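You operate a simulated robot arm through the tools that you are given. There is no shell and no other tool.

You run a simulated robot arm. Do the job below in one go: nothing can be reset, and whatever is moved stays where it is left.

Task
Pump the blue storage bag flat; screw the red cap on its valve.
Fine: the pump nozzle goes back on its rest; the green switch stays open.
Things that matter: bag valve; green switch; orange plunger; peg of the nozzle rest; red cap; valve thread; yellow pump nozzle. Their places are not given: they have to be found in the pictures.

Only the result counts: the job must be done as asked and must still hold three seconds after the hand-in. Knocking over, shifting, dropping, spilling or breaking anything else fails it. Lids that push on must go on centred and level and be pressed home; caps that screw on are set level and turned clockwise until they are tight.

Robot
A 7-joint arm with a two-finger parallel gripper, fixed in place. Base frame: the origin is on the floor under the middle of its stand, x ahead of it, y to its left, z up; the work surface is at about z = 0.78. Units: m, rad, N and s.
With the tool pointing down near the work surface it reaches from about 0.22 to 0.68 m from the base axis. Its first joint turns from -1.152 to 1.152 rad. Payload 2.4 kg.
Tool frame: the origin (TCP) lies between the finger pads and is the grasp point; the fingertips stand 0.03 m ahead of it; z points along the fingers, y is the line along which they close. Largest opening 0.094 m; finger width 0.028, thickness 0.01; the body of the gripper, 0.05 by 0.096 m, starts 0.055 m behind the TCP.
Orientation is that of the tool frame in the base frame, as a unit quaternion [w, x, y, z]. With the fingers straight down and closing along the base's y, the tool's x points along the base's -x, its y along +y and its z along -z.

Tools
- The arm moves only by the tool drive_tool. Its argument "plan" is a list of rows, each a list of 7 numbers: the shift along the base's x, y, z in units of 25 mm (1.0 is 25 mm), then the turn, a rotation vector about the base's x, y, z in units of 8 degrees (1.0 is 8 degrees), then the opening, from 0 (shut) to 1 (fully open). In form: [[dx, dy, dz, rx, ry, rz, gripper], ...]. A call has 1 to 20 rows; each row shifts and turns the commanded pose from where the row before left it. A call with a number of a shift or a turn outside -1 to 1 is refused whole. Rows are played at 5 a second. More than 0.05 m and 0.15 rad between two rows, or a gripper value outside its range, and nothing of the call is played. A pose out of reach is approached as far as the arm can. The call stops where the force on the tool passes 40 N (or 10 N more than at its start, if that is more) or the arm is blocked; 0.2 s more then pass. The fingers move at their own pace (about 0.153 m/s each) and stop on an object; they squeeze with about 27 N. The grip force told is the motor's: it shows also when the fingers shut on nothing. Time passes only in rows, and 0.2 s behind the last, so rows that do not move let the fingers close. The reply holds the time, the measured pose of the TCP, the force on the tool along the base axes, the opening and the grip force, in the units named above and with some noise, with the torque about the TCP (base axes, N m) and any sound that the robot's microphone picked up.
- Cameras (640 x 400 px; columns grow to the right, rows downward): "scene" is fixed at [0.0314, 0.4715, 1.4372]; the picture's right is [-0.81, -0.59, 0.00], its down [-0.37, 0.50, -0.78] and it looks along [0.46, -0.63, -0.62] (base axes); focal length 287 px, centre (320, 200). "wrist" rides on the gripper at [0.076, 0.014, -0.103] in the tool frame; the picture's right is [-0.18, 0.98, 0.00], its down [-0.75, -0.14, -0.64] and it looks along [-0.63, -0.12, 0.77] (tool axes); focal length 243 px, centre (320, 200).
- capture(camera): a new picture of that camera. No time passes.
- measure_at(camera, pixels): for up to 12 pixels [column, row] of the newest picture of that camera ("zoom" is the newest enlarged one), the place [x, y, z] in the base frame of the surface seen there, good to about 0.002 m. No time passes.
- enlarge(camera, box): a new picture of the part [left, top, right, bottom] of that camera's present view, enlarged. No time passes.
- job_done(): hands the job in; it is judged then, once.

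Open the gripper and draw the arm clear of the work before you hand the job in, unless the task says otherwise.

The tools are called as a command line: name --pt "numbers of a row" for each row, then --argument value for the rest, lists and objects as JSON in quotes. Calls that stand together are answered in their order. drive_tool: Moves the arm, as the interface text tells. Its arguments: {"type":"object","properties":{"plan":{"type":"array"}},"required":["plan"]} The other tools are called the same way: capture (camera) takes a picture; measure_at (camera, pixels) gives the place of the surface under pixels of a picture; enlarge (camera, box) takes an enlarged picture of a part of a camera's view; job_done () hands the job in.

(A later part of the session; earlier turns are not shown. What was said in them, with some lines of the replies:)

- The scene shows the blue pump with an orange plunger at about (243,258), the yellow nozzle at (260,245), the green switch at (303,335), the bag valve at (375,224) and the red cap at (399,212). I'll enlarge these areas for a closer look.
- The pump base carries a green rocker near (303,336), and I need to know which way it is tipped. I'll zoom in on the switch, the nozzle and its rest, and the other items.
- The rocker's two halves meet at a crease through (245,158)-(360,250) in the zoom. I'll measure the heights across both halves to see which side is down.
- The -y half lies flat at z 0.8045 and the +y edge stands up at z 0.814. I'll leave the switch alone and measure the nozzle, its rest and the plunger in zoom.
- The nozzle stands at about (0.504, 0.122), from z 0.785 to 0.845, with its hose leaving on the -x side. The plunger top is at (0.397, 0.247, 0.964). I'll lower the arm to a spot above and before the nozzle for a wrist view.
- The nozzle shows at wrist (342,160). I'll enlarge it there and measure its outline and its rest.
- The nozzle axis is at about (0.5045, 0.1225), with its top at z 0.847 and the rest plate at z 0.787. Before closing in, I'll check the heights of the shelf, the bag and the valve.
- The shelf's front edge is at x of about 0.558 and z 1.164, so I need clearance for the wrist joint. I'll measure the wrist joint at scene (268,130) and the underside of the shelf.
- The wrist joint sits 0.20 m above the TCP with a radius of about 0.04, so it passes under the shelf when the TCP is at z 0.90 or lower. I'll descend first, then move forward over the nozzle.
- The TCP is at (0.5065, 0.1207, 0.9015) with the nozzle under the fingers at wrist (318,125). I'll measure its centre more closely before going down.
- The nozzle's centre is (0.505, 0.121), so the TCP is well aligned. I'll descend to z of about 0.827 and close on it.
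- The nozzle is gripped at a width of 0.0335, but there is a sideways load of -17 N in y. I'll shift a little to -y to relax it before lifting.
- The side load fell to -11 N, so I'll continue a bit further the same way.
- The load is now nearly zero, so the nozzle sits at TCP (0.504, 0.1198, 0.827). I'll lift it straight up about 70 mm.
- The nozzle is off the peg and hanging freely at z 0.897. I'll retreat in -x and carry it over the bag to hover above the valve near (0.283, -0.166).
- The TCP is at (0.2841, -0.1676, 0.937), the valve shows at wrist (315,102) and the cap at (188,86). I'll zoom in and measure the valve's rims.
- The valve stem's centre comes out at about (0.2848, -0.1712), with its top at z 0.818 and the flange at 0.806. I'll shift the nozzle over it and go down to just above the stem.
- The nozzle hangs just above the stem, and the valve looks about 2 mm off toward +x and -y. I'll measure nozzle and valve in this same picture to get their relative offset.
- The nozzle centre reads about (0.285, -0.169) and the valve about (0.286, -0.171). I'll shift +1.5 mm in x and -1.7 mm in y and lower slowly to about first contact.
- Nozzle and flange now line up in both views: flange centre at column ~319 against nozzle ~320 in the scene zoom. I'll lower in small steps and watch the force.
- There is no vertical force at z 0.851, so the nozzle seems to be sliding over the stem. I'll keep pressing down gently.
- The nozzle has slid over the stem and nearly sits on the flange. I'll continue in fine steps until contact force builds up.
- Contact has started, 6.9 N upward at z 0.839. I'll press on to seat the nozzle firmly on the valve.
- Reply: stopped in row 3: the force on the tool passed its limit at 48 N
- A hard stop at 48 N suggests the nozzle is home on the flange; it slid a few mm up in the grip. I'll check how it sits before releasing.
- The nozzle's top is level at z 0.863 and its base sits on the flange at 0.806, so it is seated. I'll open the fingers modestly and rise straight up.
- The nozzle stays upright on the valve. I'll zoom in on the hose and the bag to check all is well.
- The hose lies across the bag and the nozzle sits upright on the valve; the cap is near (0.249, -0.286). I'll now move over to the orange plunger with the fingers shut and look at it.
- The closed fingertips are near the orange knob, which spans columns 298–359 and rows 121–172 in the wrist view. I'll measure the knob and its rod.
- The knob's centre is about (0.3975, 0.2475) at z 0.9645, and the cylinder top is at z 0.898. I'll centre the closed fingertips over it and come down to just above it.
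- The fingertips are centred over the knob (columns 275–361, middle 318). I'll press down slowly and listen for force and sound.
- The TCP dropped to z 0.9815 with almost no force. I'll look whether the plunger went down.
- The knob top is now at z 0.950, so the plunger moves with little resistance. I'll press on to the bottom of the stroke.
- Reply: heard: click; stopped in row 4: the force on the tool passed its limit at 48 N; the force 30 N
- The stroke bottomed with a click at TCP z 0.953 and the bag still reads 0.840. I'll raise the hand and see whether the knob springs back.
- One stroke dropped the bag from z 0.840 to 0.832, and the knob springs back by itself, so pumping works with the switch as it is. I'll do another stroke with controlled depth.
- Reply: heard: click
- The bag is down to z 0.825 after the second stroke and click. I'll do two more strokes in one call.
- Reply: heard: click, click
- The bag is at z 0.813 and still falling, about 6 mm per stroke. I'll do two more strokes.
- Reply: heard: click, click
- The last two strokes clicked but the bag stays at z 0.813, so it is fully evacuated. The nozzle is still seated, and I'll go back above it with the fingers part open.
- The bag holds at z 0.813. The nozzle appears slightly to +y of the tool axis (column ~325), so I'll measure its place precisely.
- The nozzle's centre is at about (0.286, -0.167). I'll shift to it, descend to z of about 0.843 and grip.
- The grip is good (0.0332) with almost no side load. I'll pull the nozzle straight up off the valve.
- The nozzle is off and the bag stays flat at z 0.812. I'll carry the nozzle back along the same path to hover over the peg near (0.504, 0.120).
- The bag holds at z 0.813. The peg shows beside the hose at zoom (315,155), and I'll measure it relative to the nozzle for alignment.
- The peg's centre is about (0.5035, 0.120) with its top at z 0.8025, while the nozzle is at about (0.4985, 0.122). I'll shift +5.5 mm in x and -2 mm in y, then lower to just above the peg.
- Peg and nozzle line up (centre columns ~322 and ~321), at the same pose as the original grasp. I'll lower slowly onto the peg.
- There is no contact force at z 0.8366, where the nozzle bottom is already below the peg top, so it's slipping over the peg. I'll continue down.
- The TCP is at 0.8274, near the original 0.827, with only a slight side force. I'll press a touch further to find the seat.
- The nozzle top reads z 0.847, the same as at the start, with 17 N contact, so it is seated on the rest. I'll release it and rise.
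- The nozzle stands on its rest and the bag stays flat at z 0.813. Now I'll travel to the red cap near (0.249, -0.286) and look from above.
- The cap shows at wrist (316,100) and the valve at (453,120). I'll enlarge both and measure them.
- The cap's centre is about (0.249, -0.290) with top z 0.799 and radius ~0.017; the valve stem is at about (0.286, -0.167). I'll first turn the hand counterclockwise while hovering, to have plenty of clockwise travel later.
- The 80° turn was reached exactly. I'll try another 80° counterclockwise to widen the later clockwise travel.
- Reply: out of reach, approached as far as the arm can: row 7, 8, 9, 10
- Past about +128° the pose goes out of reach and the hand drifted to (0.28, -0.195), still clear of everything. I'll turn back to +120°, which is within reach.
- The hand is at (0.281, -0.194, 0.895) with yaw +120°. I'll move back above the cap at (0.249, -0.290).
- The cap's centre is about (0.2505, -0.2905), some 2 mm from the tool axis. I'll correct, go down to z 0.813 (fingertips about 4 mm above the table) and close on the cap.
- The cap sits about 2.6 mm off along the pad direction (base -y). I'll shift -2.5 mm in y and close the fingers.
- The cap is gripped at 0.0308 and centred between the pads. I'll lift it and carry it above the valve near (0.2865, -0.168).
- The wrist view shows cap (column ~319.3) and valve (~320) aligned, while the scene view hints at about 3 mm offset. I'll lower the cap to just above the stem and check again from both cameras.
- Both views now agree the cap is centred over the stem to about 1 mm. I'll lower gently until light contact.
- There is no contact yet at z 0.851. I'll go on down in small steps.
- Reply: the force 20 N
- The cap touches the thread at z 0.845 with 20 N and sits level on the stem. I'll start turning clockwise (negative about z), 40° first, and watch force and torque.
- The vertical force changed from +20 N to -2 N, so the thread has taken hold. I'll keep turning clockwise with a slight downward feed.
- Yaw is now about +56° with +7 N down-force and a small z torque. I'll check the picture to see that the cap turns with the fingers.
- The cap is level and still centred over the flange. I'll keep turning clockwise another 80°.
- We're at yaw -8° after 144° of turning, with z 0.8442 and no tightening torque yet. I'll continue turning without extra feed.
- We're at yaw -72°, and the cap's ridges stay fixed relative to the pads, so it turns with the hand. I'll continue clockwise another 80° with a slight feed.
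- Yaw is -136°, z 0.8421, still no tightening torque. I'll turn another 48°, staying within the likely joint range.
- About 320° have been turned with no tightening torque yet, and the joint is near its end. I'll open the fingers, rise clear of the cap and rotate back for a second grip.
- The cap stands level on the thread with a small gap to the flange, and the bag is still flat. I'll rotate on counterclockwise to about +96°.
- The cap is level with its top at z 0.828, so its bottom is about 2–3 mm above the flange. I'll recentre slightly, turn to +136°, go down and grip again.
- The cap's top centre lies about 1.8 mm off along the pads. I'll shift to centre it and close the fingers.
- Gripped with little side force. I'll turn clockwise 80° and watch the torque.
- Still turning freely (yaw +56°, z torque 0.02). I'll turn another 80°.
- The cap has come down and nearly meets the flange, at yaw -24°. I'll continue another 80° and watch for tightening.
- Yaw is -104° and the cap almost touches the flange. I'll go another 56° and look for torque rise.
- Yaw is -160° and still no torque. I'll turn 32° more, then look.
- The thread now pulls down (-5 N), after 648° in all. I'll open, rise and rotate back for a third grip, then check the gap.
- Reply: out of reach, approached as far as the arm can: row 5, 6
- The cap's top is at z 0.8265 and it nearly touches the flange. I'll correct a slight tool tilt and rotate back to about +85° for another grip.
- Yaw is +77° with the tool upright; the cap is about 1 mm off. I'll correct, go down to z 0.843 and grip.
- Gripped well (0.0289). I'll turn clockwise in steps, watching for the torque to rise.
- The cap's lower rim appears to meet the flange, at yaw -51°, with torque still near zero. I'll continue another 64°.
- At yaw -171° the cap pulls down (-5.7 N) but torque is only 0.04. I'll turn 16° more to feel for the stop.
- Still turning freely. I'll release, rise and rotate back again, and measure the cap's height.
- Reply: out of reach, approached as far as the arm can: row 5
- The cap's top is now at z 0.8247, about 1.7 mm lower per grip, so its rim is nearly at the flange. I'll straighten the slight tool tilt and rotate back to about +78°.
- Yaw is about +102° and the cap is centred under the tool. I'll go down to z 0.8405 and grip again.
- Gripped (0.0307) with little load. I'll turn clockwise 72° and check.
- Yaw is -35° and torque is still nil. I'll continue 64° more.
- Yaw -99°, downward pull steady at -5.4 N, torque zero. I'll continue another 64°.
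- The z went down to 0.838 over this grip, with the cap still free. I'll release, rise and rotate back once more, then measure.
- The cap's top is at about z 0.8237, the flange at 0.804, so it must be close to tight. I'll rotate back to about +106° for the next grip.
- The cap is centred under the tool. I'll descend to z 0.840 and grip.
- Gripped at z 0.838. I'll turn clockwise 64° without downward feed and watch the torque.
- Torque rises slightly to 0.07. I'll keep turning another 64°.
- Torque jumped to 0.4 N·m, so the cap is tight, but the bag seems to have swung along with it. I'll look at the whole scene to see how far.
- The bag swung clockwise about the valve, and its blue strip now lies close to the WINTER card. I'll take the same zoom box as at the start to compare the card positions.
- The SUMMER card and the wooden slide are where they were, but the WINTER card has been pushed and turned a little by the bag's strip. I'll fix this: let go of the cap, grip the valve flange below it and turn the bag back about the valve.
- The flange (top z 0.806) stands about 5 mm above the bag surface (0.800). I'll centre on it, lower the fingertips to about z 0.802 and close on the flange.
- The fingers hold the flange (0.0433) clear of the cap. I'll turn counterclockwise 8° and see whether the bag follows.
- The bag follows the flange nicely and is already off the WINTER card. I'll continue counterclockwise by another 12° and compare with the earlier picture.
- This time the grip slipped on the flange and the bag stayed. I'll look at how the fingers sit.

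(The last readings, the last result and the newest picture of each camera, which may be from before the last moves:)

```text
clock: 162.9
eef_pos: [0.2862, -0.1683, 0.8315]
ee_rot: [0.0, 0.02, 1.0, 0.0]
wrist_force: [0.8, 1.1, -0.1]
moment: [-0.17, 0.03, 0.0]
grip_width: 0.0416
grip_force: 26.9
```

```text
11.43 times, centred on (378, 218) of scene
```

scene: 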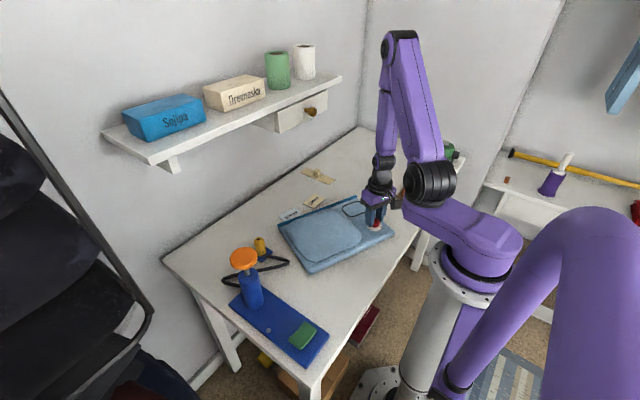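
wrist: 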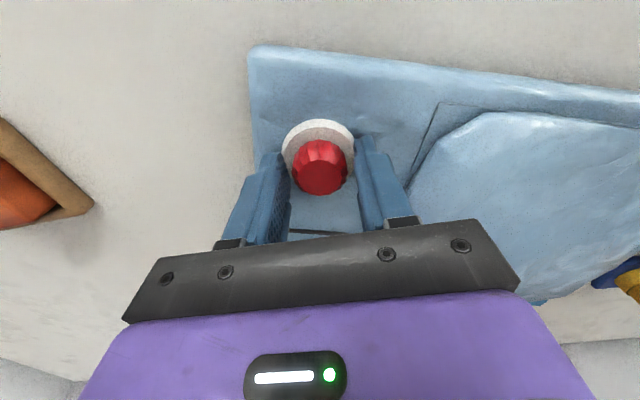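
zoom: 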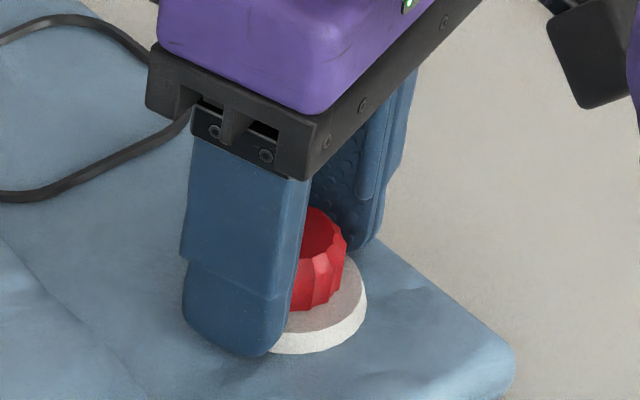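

The fingers still straddle the flange, well centred. I'll reopen, lower 1.5 mm for more overlap, grip again and turn more slowly.

drive_tool --pt "0 0 0 0 0 0 0.7" --pt "0 0 -0.06 0 0 0 0.7" --pt "0 0 0 0 0 0 0.7" --pt "0 0 0 0 0 0 0.3" --pt "0 0 0 0 0 0 0.3" --pt "0 0 0 0 0 0 0.3"

drive_tool --pt "0 0 0 0 0 0.2 0.3" --pt "0 0 0 0 0 0.2 0.3" --pt "0 0 0 0 0 0.2 0.3" --pt "0 0 0 0 0 0.2 0.3" --pt "0 0 0 0 0 0.2 0.3" --pt "0 0 0 0 0 0 0.3"

enlarge --camera "scene" --box '[270, 190, 410, 300]'

```text
clock: 164.3
eef_pos: [0.2871, -0.1681, 0.8309]
ee_rot: [0.0, 0.02, 1.0, 0.0]
wrist_force: [0.0, -0.8, 1.6]
moment: [-0.05, -0.02, 0.24]
grip_width: 0.0417
grip_force: 27.2
```

```text
clock: 165.8
eef_pos: [0.2861, -0.1674, 0.829]
ee_rot: [0.0, -0.048, 0.999, 0.001]
wrist_force: [0.7, -2.0, 10.9]
moment: [-0.07, 0.18, -0.88]
grip_width: 0.0409
grip_force: 26.5
```

```text
3.64 times, centred on (340, 245) of scene
```

zoom: 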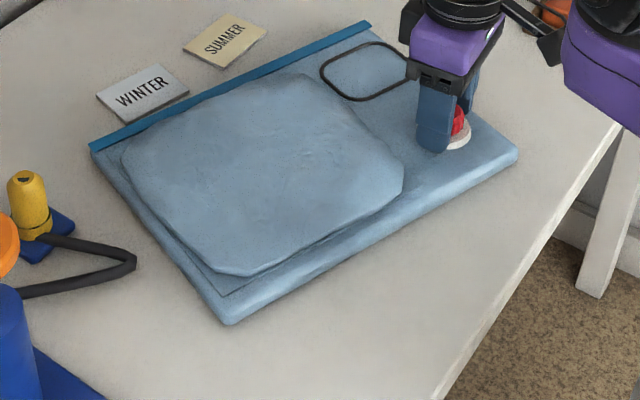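

Torque has built to -0.88 N·m without the bag moving yet. I'll raise the fingers slightly to unload the bag surface and turn a little further.

drive_tool --pt "0 0 0.05 0 0 0.1 0.3" --pt "0 0 0.02 0 0 0.2 0.3" --pt "0 0 0 0 0 0.2 0.3" --pt "0 0 0 0 0 0 0.3"

enlarge --camera "scene" --box '[270, 190, 410, 300]'

```text
clock: 166.8
eef_pos: [0.2862, -0.1663, 0.8322]
ee_rot: [-0.002, -0.083, 0.997, 0.0]
wrist_force: [1.3, 0.2, -0.5]
moment: [0.02, 0.13, -0.24]
grip_width: 0.0411
grip_force: 26.9
```

```text
3.64 times, centred on (340, 245) of scene
```

zoom: 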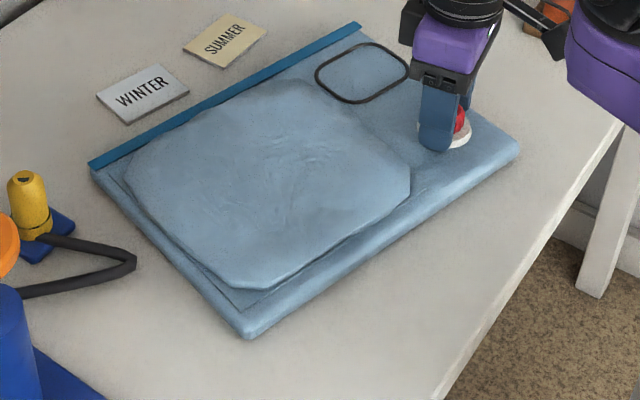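

The bag turned another few degrees. I'll keep turning in small steps.

drive_tool --pt "0 0 0 0 0 0.25 0.3" --pt "0 0 0 0 0 0.25 0.3" --pt "0 0 0 0 0 0.25 0.3" --pt "0 0 0 0 0 0.25 0.3" --pt "0 0 0 0 0 0 0.3"

enlarge --camera "scene" --box '[270, 190, 410, 300]'

```text
clock: 167.9
eef_pos: [0.2869, -0.1674, 0.8316]
ee_rot: [0.0, -0.152, 0.988, 0.0]
wrist_force: [1.5, -0.5, 0.3]
moment: [0.0, -0.09, -0.37]
grip_width: 0.0409
grip_force: 27.3
```

```text
3.64 times, centred on (340, 245) of scene
```

zoom: 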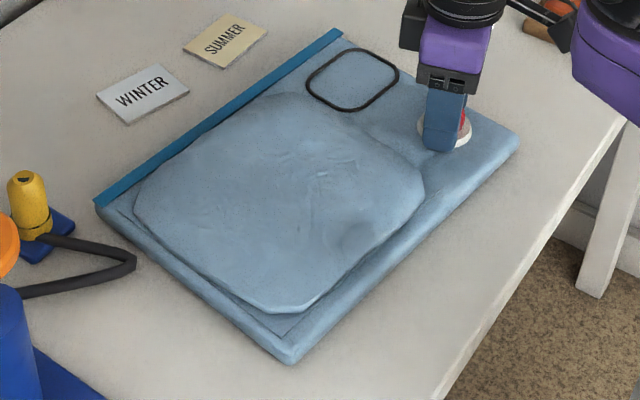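

The bag came back another 8°; the strip now runs (95,200)–(340,32) against the original (108,237)–(323,40). I'll turn about 8° more.

drive_tool --pt "0 0 0 0 0 0.25 0.3" --pt "0 0 0 0 0 0.25 0.3" --pt "0 0 0 0 0 0.25 0.3" --pt "0 0 0 0 0 0.2 0.3" --pt "0 0 0 0 0 0 0.3"

enlarge --camera "scene" --box '[270, 190, 410, 300]'

```text
clock: 169.2
eef_pos: [0.2877, -0.168, 0.8322]
ee_rot: [0.0, -0.217, 0.976, 0.001]
wrist_force: [1.4, -0.1, -0.2]
moment: [0.02, -0.08, -0.35]
grip_width: 0.0411
grip_force: 27.0
```

```text
3.64 times, centred on (340, 245) of scene
```

zoom: 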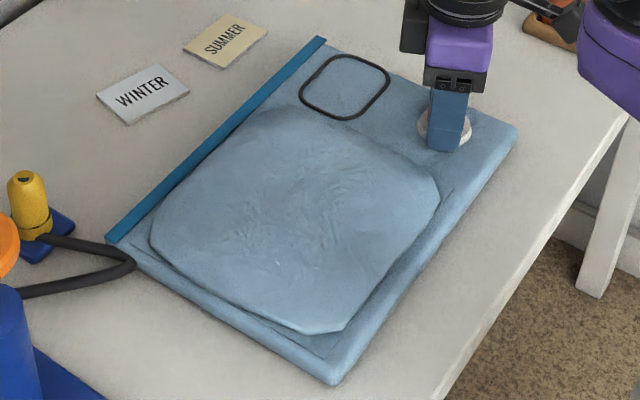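

The strip is back at (107,238)–(323,38), matching the original line. I'll release the flange and rise clear.

drive_tool --pt "0 0 0 0 0 0 0.75" --pt "0 0 0 0 0 0 0.75" --pt "0 0 0.4 0 0 0 0.75" --pt "0 0 1 0 0 0 0.75" --pt "0 0 1 0 0 0 0.75" --pt "0 0 1 0 0 0 0.75" --pt "0 0 0 0 0 0 0.75"

capture --camera "wrist"

enlarge --camera "scene" --box '[270, 190, 410, 300]'

enlarge --camera "scene" --box '[360, 200, 395, 235]'

measure_at --camera "zoom" --pixels '[[290, 215], [290, 230], [270, 225], [310, 225], [290, 320], [350, 300], [225, 300], [285, 300], [285, 270]]'

measure_at --camera "scene" --pixels '[[340, 245], [355, 235], [320, 260], [300, 250]]'

```text
clock: 170.8
eef_pos: [0.2874, -0.1663, 0.9177]
ee_rot: [-0.001, -0.218, 0.976, 0.001]
wrist_force: [0.4, 0.1, 0.2]
moment: [0.0, 0.02, -0.05]
grip_width: 0.0707
grip_force: 0.0
```

```text
taken
```

wrist: 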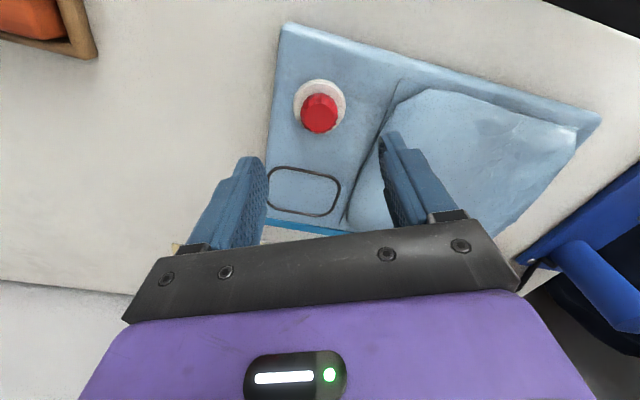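

```text
3.64 times, centred on (340, 245) of scene
```

zoom: 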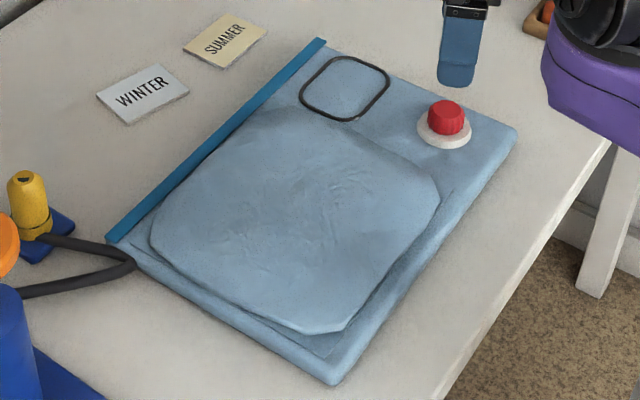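

```text
11.43 times, centred on (378, 218) of scene
```

zoom: 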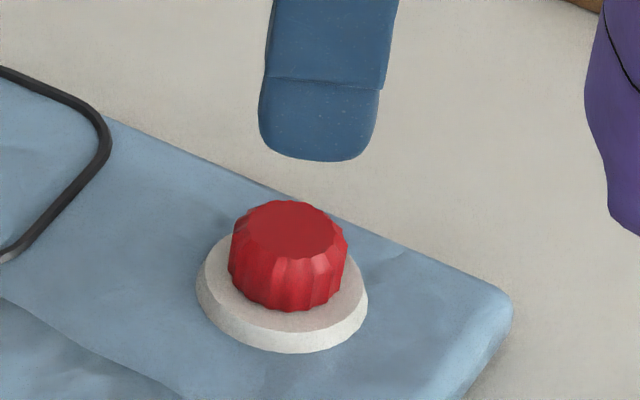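

```text
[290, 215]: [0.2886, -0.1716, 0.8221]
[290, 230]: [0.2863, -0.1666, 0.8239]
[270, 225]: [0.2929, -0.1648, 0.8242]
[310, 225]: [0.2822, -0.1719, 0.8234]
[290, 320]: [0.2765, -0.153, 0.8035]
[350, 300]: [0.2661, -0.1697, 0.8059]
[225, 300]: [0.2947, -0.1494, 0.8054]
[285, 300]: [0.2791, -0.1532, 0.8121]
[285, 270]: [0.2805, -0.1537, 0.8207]
```

```text
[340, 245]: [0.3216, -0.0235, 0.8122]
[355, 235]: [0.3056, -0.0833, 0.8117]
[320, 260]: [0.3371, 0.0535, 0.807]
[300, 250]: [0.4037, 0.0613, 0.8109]
```

The bag is back in place, flat, with the cap seated level. Now I'll compare the WINTER card with its original corners (193,335), (262,278), (320,307), (248,367) in the same zoom box.

enlarge --camera "scene" --box '[265, 155, 345, 235]'

measure_at --camera "zoom" --pixels '[[250, 305], [195, 308], [270, 268], [308, 298], [230, 340], [250, 325], [364, 232], [370, 198], [416, 220], [360, 264], [314, 244]]'

```text
5.00 times, centred on (305, 195) of scene
```

zoom: 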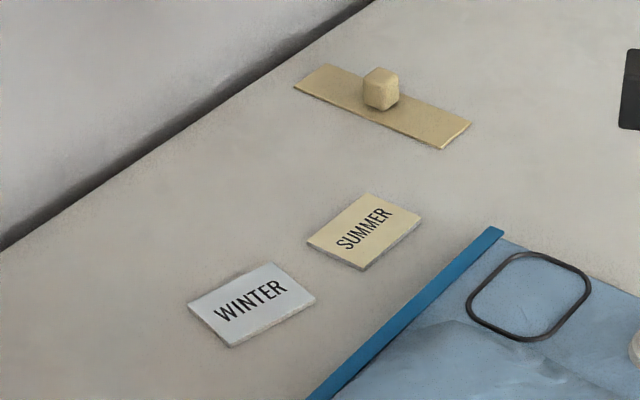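

```text
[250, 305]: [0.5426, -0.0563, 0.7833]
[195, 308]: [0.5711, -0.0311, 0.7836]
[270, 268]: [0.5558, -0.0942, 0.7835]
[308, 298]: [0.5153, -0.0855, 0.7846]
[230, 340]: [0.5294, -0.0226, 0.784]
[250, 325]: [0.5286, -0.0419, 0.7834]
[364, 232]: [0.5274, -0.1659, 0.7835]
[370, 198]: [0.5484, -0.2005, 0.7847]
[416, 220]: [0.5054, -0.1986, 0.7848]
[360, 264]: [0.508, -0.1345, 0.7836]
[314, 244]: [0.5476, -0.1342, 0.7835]
```

The WINTER card's centre is now about (0.543, -0.058), turned about 13° clockwise; it was at about (0.525, -0.045) and square to the table. I'll check the drawer under the shelf for arm clearance before reaching for the card.

measure_at --camera "scene" --pixels '[[280, 122], [300, 118], [320, 100], [310, 111], [278, 130], [300, 127], [325, 112], [265, 115], [240, 122], [340, 85]]'

enlarge --camera "scene" --box '[240, 70, 350, 150]'

```text
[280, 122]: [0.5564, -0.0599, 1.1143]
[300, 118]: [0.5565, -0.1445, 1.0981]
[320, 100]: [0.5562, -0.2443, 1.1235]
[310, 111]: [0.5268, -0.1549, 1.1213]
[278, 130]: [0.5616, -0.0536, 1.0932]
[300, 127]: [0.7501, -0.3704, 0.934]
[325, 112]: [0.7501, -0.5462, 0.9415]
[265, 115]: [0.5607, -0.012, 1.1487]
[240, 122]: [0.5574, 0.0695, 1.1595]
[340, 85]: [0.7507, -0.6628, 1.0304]
```

```text
5.00 times, centred on (295, 110) of scene
```

zoom: 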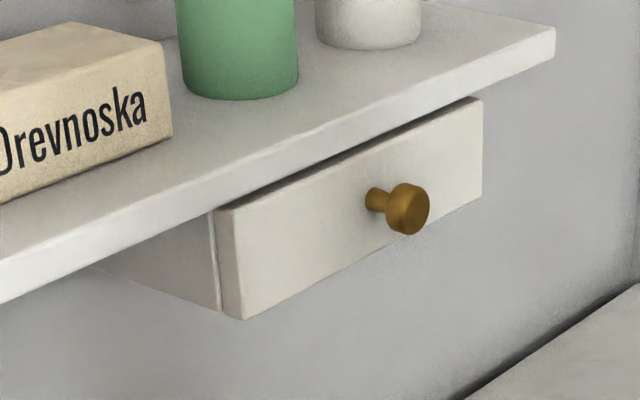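

The drawer's underside is at z 1.09 with its front at x 0.556, so the hand must stay below z 0.85 once past x 0.51. I'll move to (0.49, -0.058, 0.88) while turning the hand to yaw +77°, in line with the card's short side.

drive_tool --pt "0.9 0.481 0 0 0 0.72 0.8" --pt "0.9 0.481 0 0 0 0.72 0.8" --pt "0.9 0.481 -0.2 0 0 0.72 1" --pt "0.9 0.481 -0.2 0 0 0.72 1" --pt "0.9 0.481 -0.2 0 0 0.72 1" --pt "0.9 0.481 -0.2 0 0 0.72 1" --pt "0.9 0.481 -0.2 0 0 0.72 1" --pt "0.9 0.481 -0.2 0 0 0.72 1" --pt "0.9 0.481 -0.3 0 0 0.72 1" --pt "0 0 0 0 0 0 1"

capture --camera "wrist"

capture --camera "scene"

```text
clock: 172.9
eef_pos: [0.4906, -0.0591, 0.8791]
ee_rot: [0.0, -0.623, 0.782, 0.0]
wrist_force: [0.1, 0.4, 0.5]
moment: [0.01, 0.0, -0.01]
grip_width: 0.0939
grip_force: 0.1
```

```text
taken
```

wrist: 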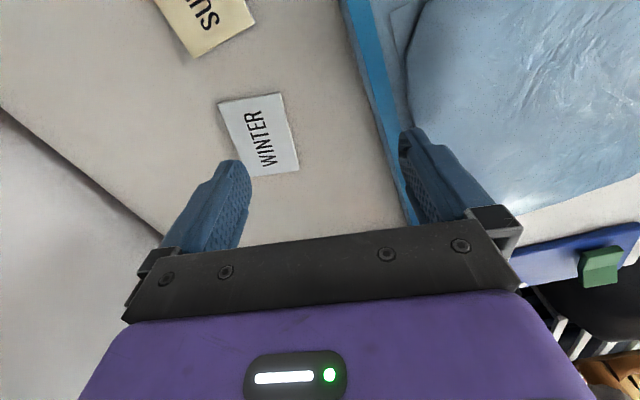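

```text
taken
```

scene: 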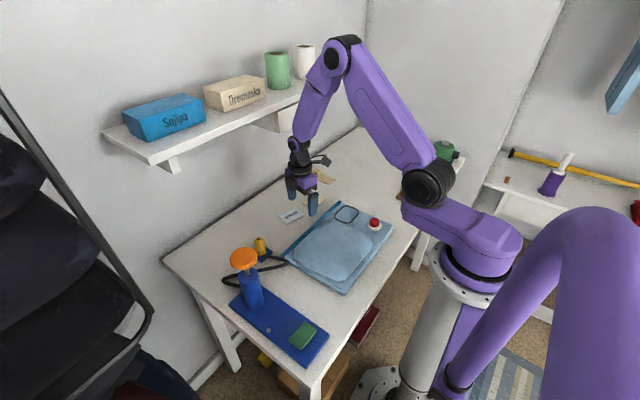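

The wrist view shows the WINTER card with corners near (219,103), (281,92), (299,170), (252,178). I'll zoom and measure them.

enlarge --camera "wrist" --box '[200, 70, 320, 190]'

measure_at --camera "wrist" --pixels '[[222, 106], [279, 95], [297, 167], [254, 174], [260, 135], [250, 100], [289, 130], [235, 140], [275, 171], [190, 55], [240, 10], [255, 24]]'

```text
3.33 times, centred on (260, 130) of wrist
```

zoom: 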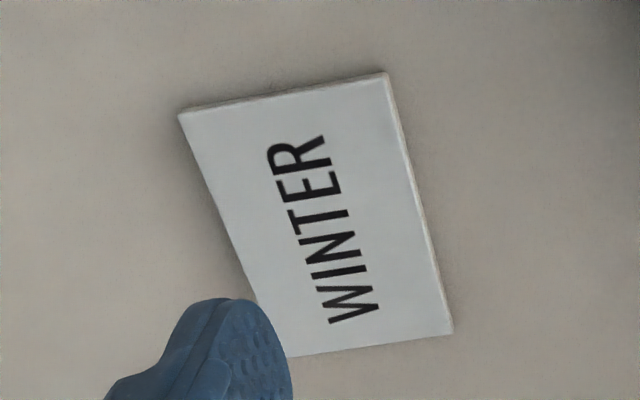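

```text
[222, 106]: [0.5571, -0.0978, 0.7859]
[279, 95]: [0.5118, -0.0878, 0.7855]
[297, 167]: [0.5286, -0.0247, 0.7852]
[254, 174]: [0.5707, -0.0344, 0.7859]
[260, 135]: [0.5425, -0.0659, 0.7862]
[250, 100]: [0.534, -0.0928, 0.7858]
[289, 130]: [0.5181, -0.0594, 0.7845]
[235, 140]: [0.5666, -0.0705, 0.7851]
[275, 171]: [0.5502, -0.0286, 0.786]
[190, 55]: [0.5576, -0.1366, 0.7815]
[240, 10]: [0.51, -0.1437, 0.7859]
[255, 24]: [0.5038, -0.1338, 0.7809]
```

The card's centre is about (0.542, -0.061), turned 13.3° clockwise; it should go back by (-0.015, +0.0125) and turn +13.3°. I'll move over it, keeping low under the drawer.

drive_tool --pt "0.4 -0.02 -0.8 0 0 0 1" --pt "0.8 -0.03 -0.8 0 0 0 1" --pt "0.86 -0.03 -0.16 0 0 0 1" --pt "0 0 0 0 0 0 1"

capture --camera "wrist"

capture --camera "scene"

measure_at --camera "wrist" --pixels '[[320, 150], [300, 150], [340, 150], [320, 130], [320, 170]]'

```text
clock: 173.9
eef_pos: [0.5405, -0.0617, 0.8371]
ee_rot: [0.0, -0.623, 0.783, 0.0]
wrist_force: [0.3, 0.1, 0.1]
moment: [0.0, -0.04, 0.0]
grip_width: 0.094
grip_force: 0.1
```

```text
taken
```

wrist: 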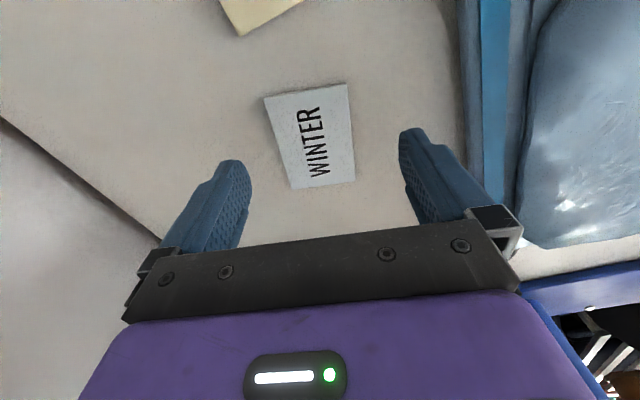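

```text
taken
```

scene: 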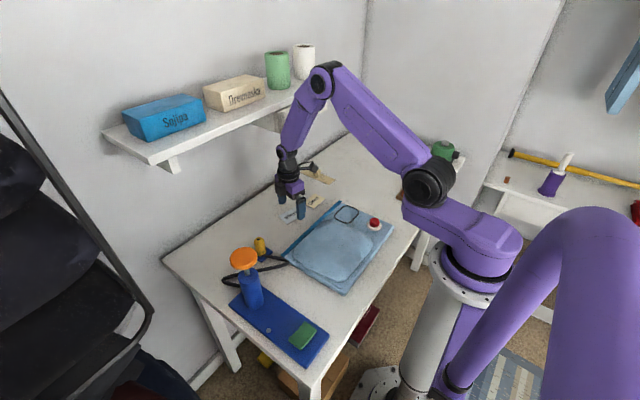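

```text
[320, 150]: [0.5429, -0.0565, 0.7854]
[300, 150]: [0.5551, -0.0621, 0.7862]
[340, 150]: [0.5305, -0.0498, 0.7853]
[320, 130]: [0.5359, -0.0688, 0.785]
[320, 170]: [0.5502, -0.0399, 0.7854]
```

The card is aligned with the hand and lies 4 mm to one side. I'll shift 4 mm in +x and lower until the fingertips are about 2 mm above the table.

drive_tool --pt "0.16 0 -0.4 0 0 0 1" --pt "0 0 -0.4 0 0 0 1" --pt "0 0 -0.15 0 0 0 1" --pt "0 0 0 0 0 0 1"

capture --camera "wrist"

enlarge --camera "wrist" --box '[220, 90, 440, 230]'

```text
clock: 174.9
eef_pos: [0.5462, -0.0617, 0.8122]
ee_rot: [0.0, -0.623, 0.783, 0.0]
wrist_force: [0.4, 0.7, -0.2]
moment: [0.01, -0.02, -0.03]
grip_width: 0.094
grip_force: 0.0
```

```text
taken
```

wrist: 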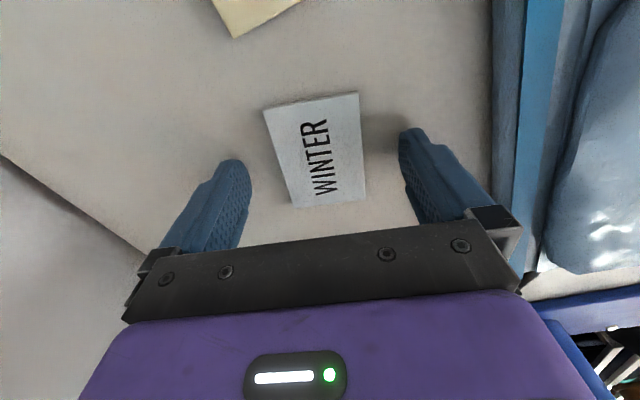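

```text
2.86 times, centred on (330, 160) of wrist
```

zoom: 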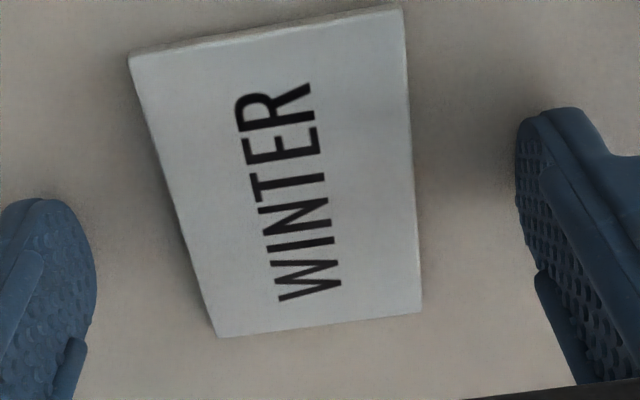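

The fingers flank the card with tips at z 0.782. I'll lower 1.5 mm more and close on the card's long edges.

drive_tool --pt "0 0 -0.06 0 0 0 1" --pt "0 0 0 0 0 0 1" --pt "0 0 0 0 0 0 0.7" --pt "0 0 0 0 0 0 0.4" --pt "0 0 0 0 0 0 0.4" --pt "0 0 0 0 0 0 0.4"

capture --camera "wrist"

enlarge --camera "wrist" --box '[220, 90, 440, 230]'

```text
clock: 176.3
eef_pos: [0.545, -0.0598, 0.8106]
ee_rot: [-0.001, -0.623, 0.783, 0.0]
wrist_force: [0.1, 0.0, -0.3]
moment: [0.02, -0.02, 0.02]
grip_width: 0.0505
grip_force: 26.9
```

```text
taken
```

wrist: 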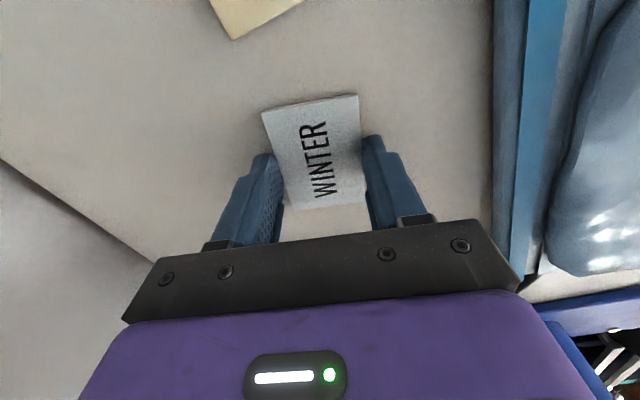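

```text
2.86 times, centred on (330, 160) of wrist
```

zoom: 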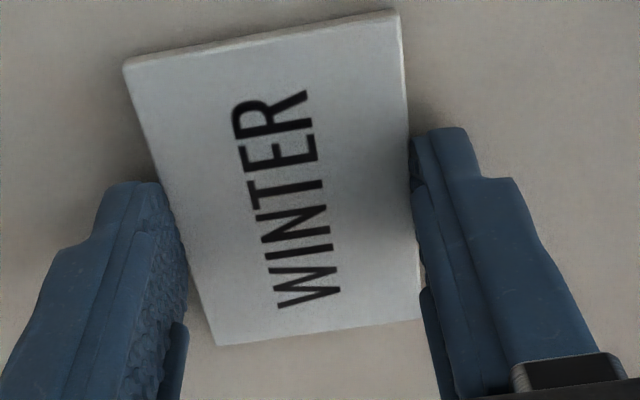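

The card is held (0.0505), centred on the tool axis. I'll lift it a hair, shift it by (-15, +12.5) mm while turning +13.3°, and set it down.

drive_tool --pt "0 0 0.08 0 0 0 0.4" --pt "-0.15 0.125 0 0 0 0.415 0.4" --pt "-0.15 0.125 0 0 0 0.415 0.4" --pt "-0.15 0.125 0 0 0 0.415 0.4" --pt "-0.15 0.125 0 0 0 0.415 0.4" --pt "0 0 -0.08 0 0 0 0.4" --pt "0 0 0 0 0 0 0.4"

enlarge --camera "scene" --box '[265, 155, 345, 235]'

capture --camera "wrist"

```text
clock: 177.9
eef_pos: [0.5299, -0.0501, 0.8106]
ee_rot: [-0.001, 0.709, -0.705, 0.001]
wrist_force: [-2.3, 0.8, 4.0]
moment: [0.04, 0.04, 0.02]
grip_width: 0.0504
grip_force: 26.7
```

```text
5.00 times, centred on (305, 195) of scene
```

zoom: 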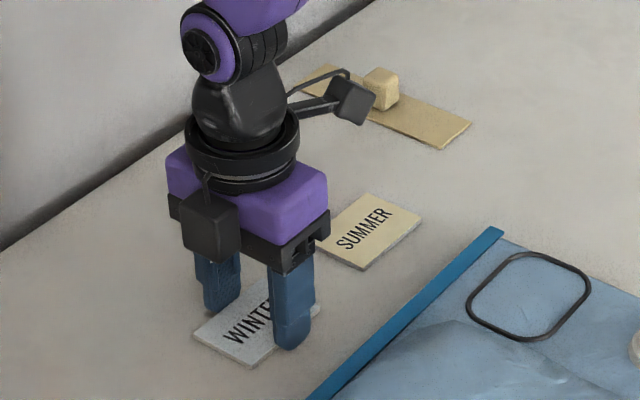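

```text
taken
```

wrist: 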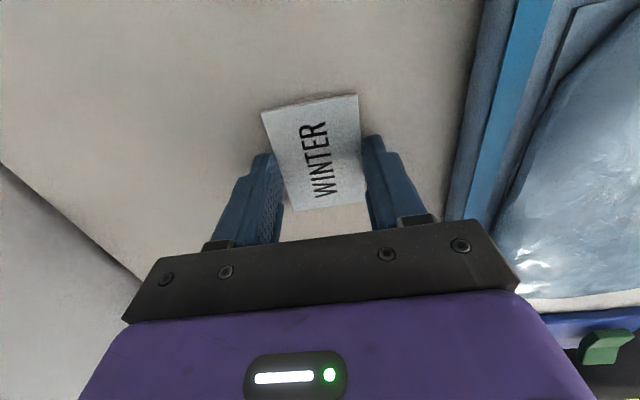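

The card's visible corners now match the originals: (193,335), (250,367), (320,307). I'll let go, rise a little, back out below the drawer and then go up.

drive_tool --pt "0 0 0.02 0 0 0 0.7" --pt "0 0 0 0 0 0 0.8" --pt "0 0 0 0 0 0 0.8" --pt "0 0 1 0 0 0 0.8" --pt "-0.5 0 0.2 0 0 0 0.8" --pt "-0.6 0 0.3 0 0 0 0.8" --pt "-0.3 0 1 0 0 0 0.8" --pt "-0.3 0 1 0 0 0 0.8" --pt "-1 0 0.5 0 0 0 0.8" --pt "-1 0 0.5 0 0 0 0.8" --pt "-1 0 0 0 0 0 0.8" --pt "0 0 0 0 0 0 0.8"

capture --camera "scene"

enlarge --camera "scene" --box '[265, 155, 345, 235]'

measure_at --camera "scene" --pixels '[[291, 220], [315, 201], [318, 175], [340, 245], [300, 250]]'

```text
clock: 180.6
eef_pos: [0.4095, -0.0491, 0.9231]
ee_rot: [0.0, 0.708, -0.706, 0.0]
wrist_force: [0.2, -0.1, -0.5]
moment: [0.02, 0.0, -0.02]
grip_width: 0.0751
grip_force: 0.0
```

```text
taken
```

scene: 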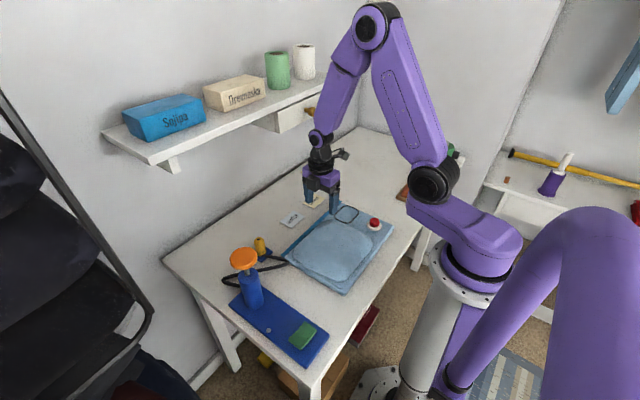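

```text
5.00 times, centred on (305, 195) of scene
```

zoom: 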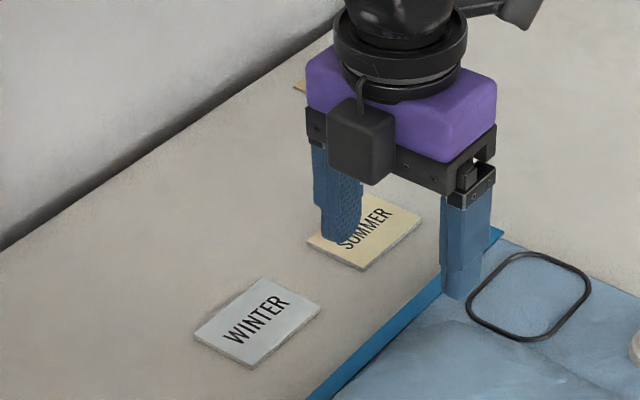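

```text
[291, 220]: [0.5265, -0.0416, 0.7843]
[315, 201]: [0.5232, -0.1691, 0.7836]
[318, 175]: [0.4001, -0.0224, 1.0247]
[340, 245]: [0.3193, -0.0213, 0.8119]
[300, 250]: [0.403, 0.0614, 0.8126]
```

The WINTER card is back to within about 1 mm of its original corners (now (194,335), (264,278), (320,308), (250,368)). I'll raise the arm well clear and then check everything once more.

drive_tool --pt "-0.3 0 1 0 0 0 1" --pt "-0.3 0 1 0 0 0 1" --pt "-0.3 0 1 0 0 0 1" --pt "-0.3 0 1 0 0 0 1" --pt "0 0 1 0 0 0 1" --pt "0 0 1 0 0 0 1" --pt "0 0 1 0 0 0 1" --pt "0 0 1 0 0 0 1" --pt "0 0 1 0 0 0 1" --pt "0 0 1 0 0 0 1" --pt "0 0 0 0 0 0 1"

capture --camera "scene"

enlarge --camera "scene" --box '[330, 180, 430, 250]'

enlarge --camera "scene" --box '[210, 220, 340, 370]'

enlarge --camera "scene" --box '[265, 155, 345, 235]'

measure_at --camera "scene" --pixels '[[340, 245], [355, 235], [320, 260], [300, 250], [303, 328], [303, 336], [298, 345], [292, 335], [375, 222], [243, 257], [260, 244], [291, 220]]'

```text
clock: 182.9
eef_pos: [0.3803, -0.0481, 1.1755]
ee_rot: [0.001, 0.709, -0.706, -0.001]
wrist_force: [0.4, -0.8, 0.3]
moment: [-0.02, 0.0, -0.04]
grip_width: 0.0941
grip_force: 0.0
```

```text
taken
```

scene: 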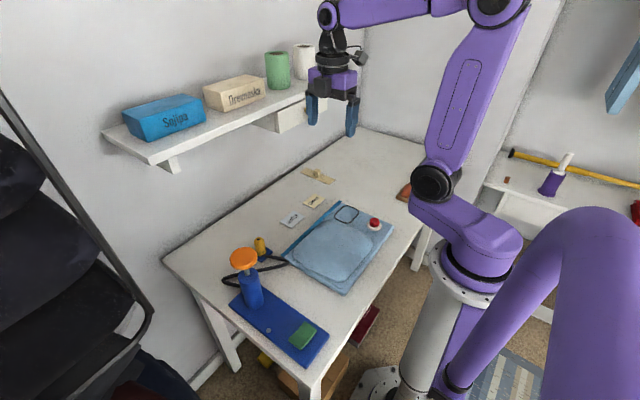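

```text
5.71 times, centred on (380, 215) of scene
```

zoom: 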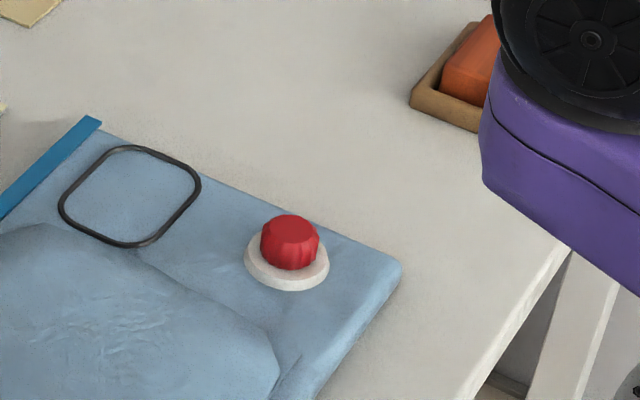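

```text
2.67 times, centred on (275, 295) of scene
```

zoom: 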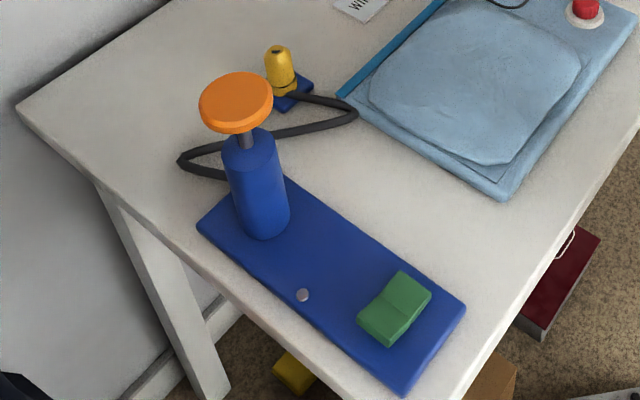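

```text
5.00 times, centred on (305, 195) of scene
```

zoom: 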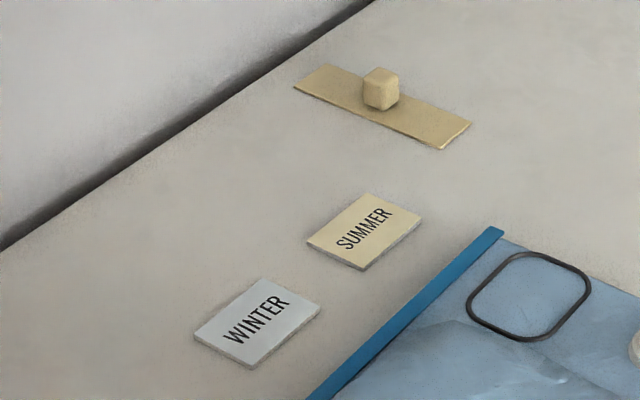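

```text
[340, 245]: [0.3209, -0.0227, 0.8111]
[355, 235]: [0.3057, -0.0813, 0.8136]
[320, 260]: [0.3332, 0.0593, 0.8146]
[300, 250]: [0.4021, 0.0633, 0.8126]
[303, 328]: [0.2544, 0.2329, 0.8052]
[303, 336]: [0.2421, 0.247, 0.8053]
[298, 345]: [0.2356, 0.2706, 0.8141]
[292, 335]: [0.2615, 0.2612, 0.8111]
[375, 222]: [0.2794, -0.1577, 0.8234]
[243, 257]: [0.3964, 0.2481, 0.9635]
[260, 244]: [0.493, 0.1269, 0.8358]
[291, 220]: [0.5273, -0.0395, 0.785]
```

Everything checks out:
- **Bag:** flat at a steady z of about 0.812, back in place.
- **Cap:** level and seated on the flange; turned clockwise until the torque jumped to 0.4 N·m.
- **Nozzle and plunger:** the nozzle stands on its rest and the plunger is up.
- **Green switch:** same heights as at the start (0.805 / 0.814), never touched.
- **Cards:** both at their original places.

The gripper is open and clear, so I'll hand the job in.

job_done

```text
The job is handed in.
```

The bag is pumped flat and the red cap is screwed tight on its valve. I've handed the job in; no verdict came back.

- **Bag:** it went flat in about four strokes. Two more made no difference, and it has held its height since.
- **Red cap:** it sits level on the valve flange. I turned it clockwise about three and a half turns, until the torque jumped to 0.4 N·m.
- **Nozzle:** it is back on its rest, at the same height as at the start.
- **Green switch:** I never touched it, and it measures the same as at the start. There was no label to confirm "open", but the pump worked with it in that position.

**One mishap:** when the cap reached its stop, the bag swung clockwise around the valve and pushed the WINTER card about 2 cm out of place. I turned the bag back by its valve flange, then picked up the card and put it back. In the pictures the card is within about 1 mm of its old spot, and the bag within about 4 mm. The SUMMER card did not move.
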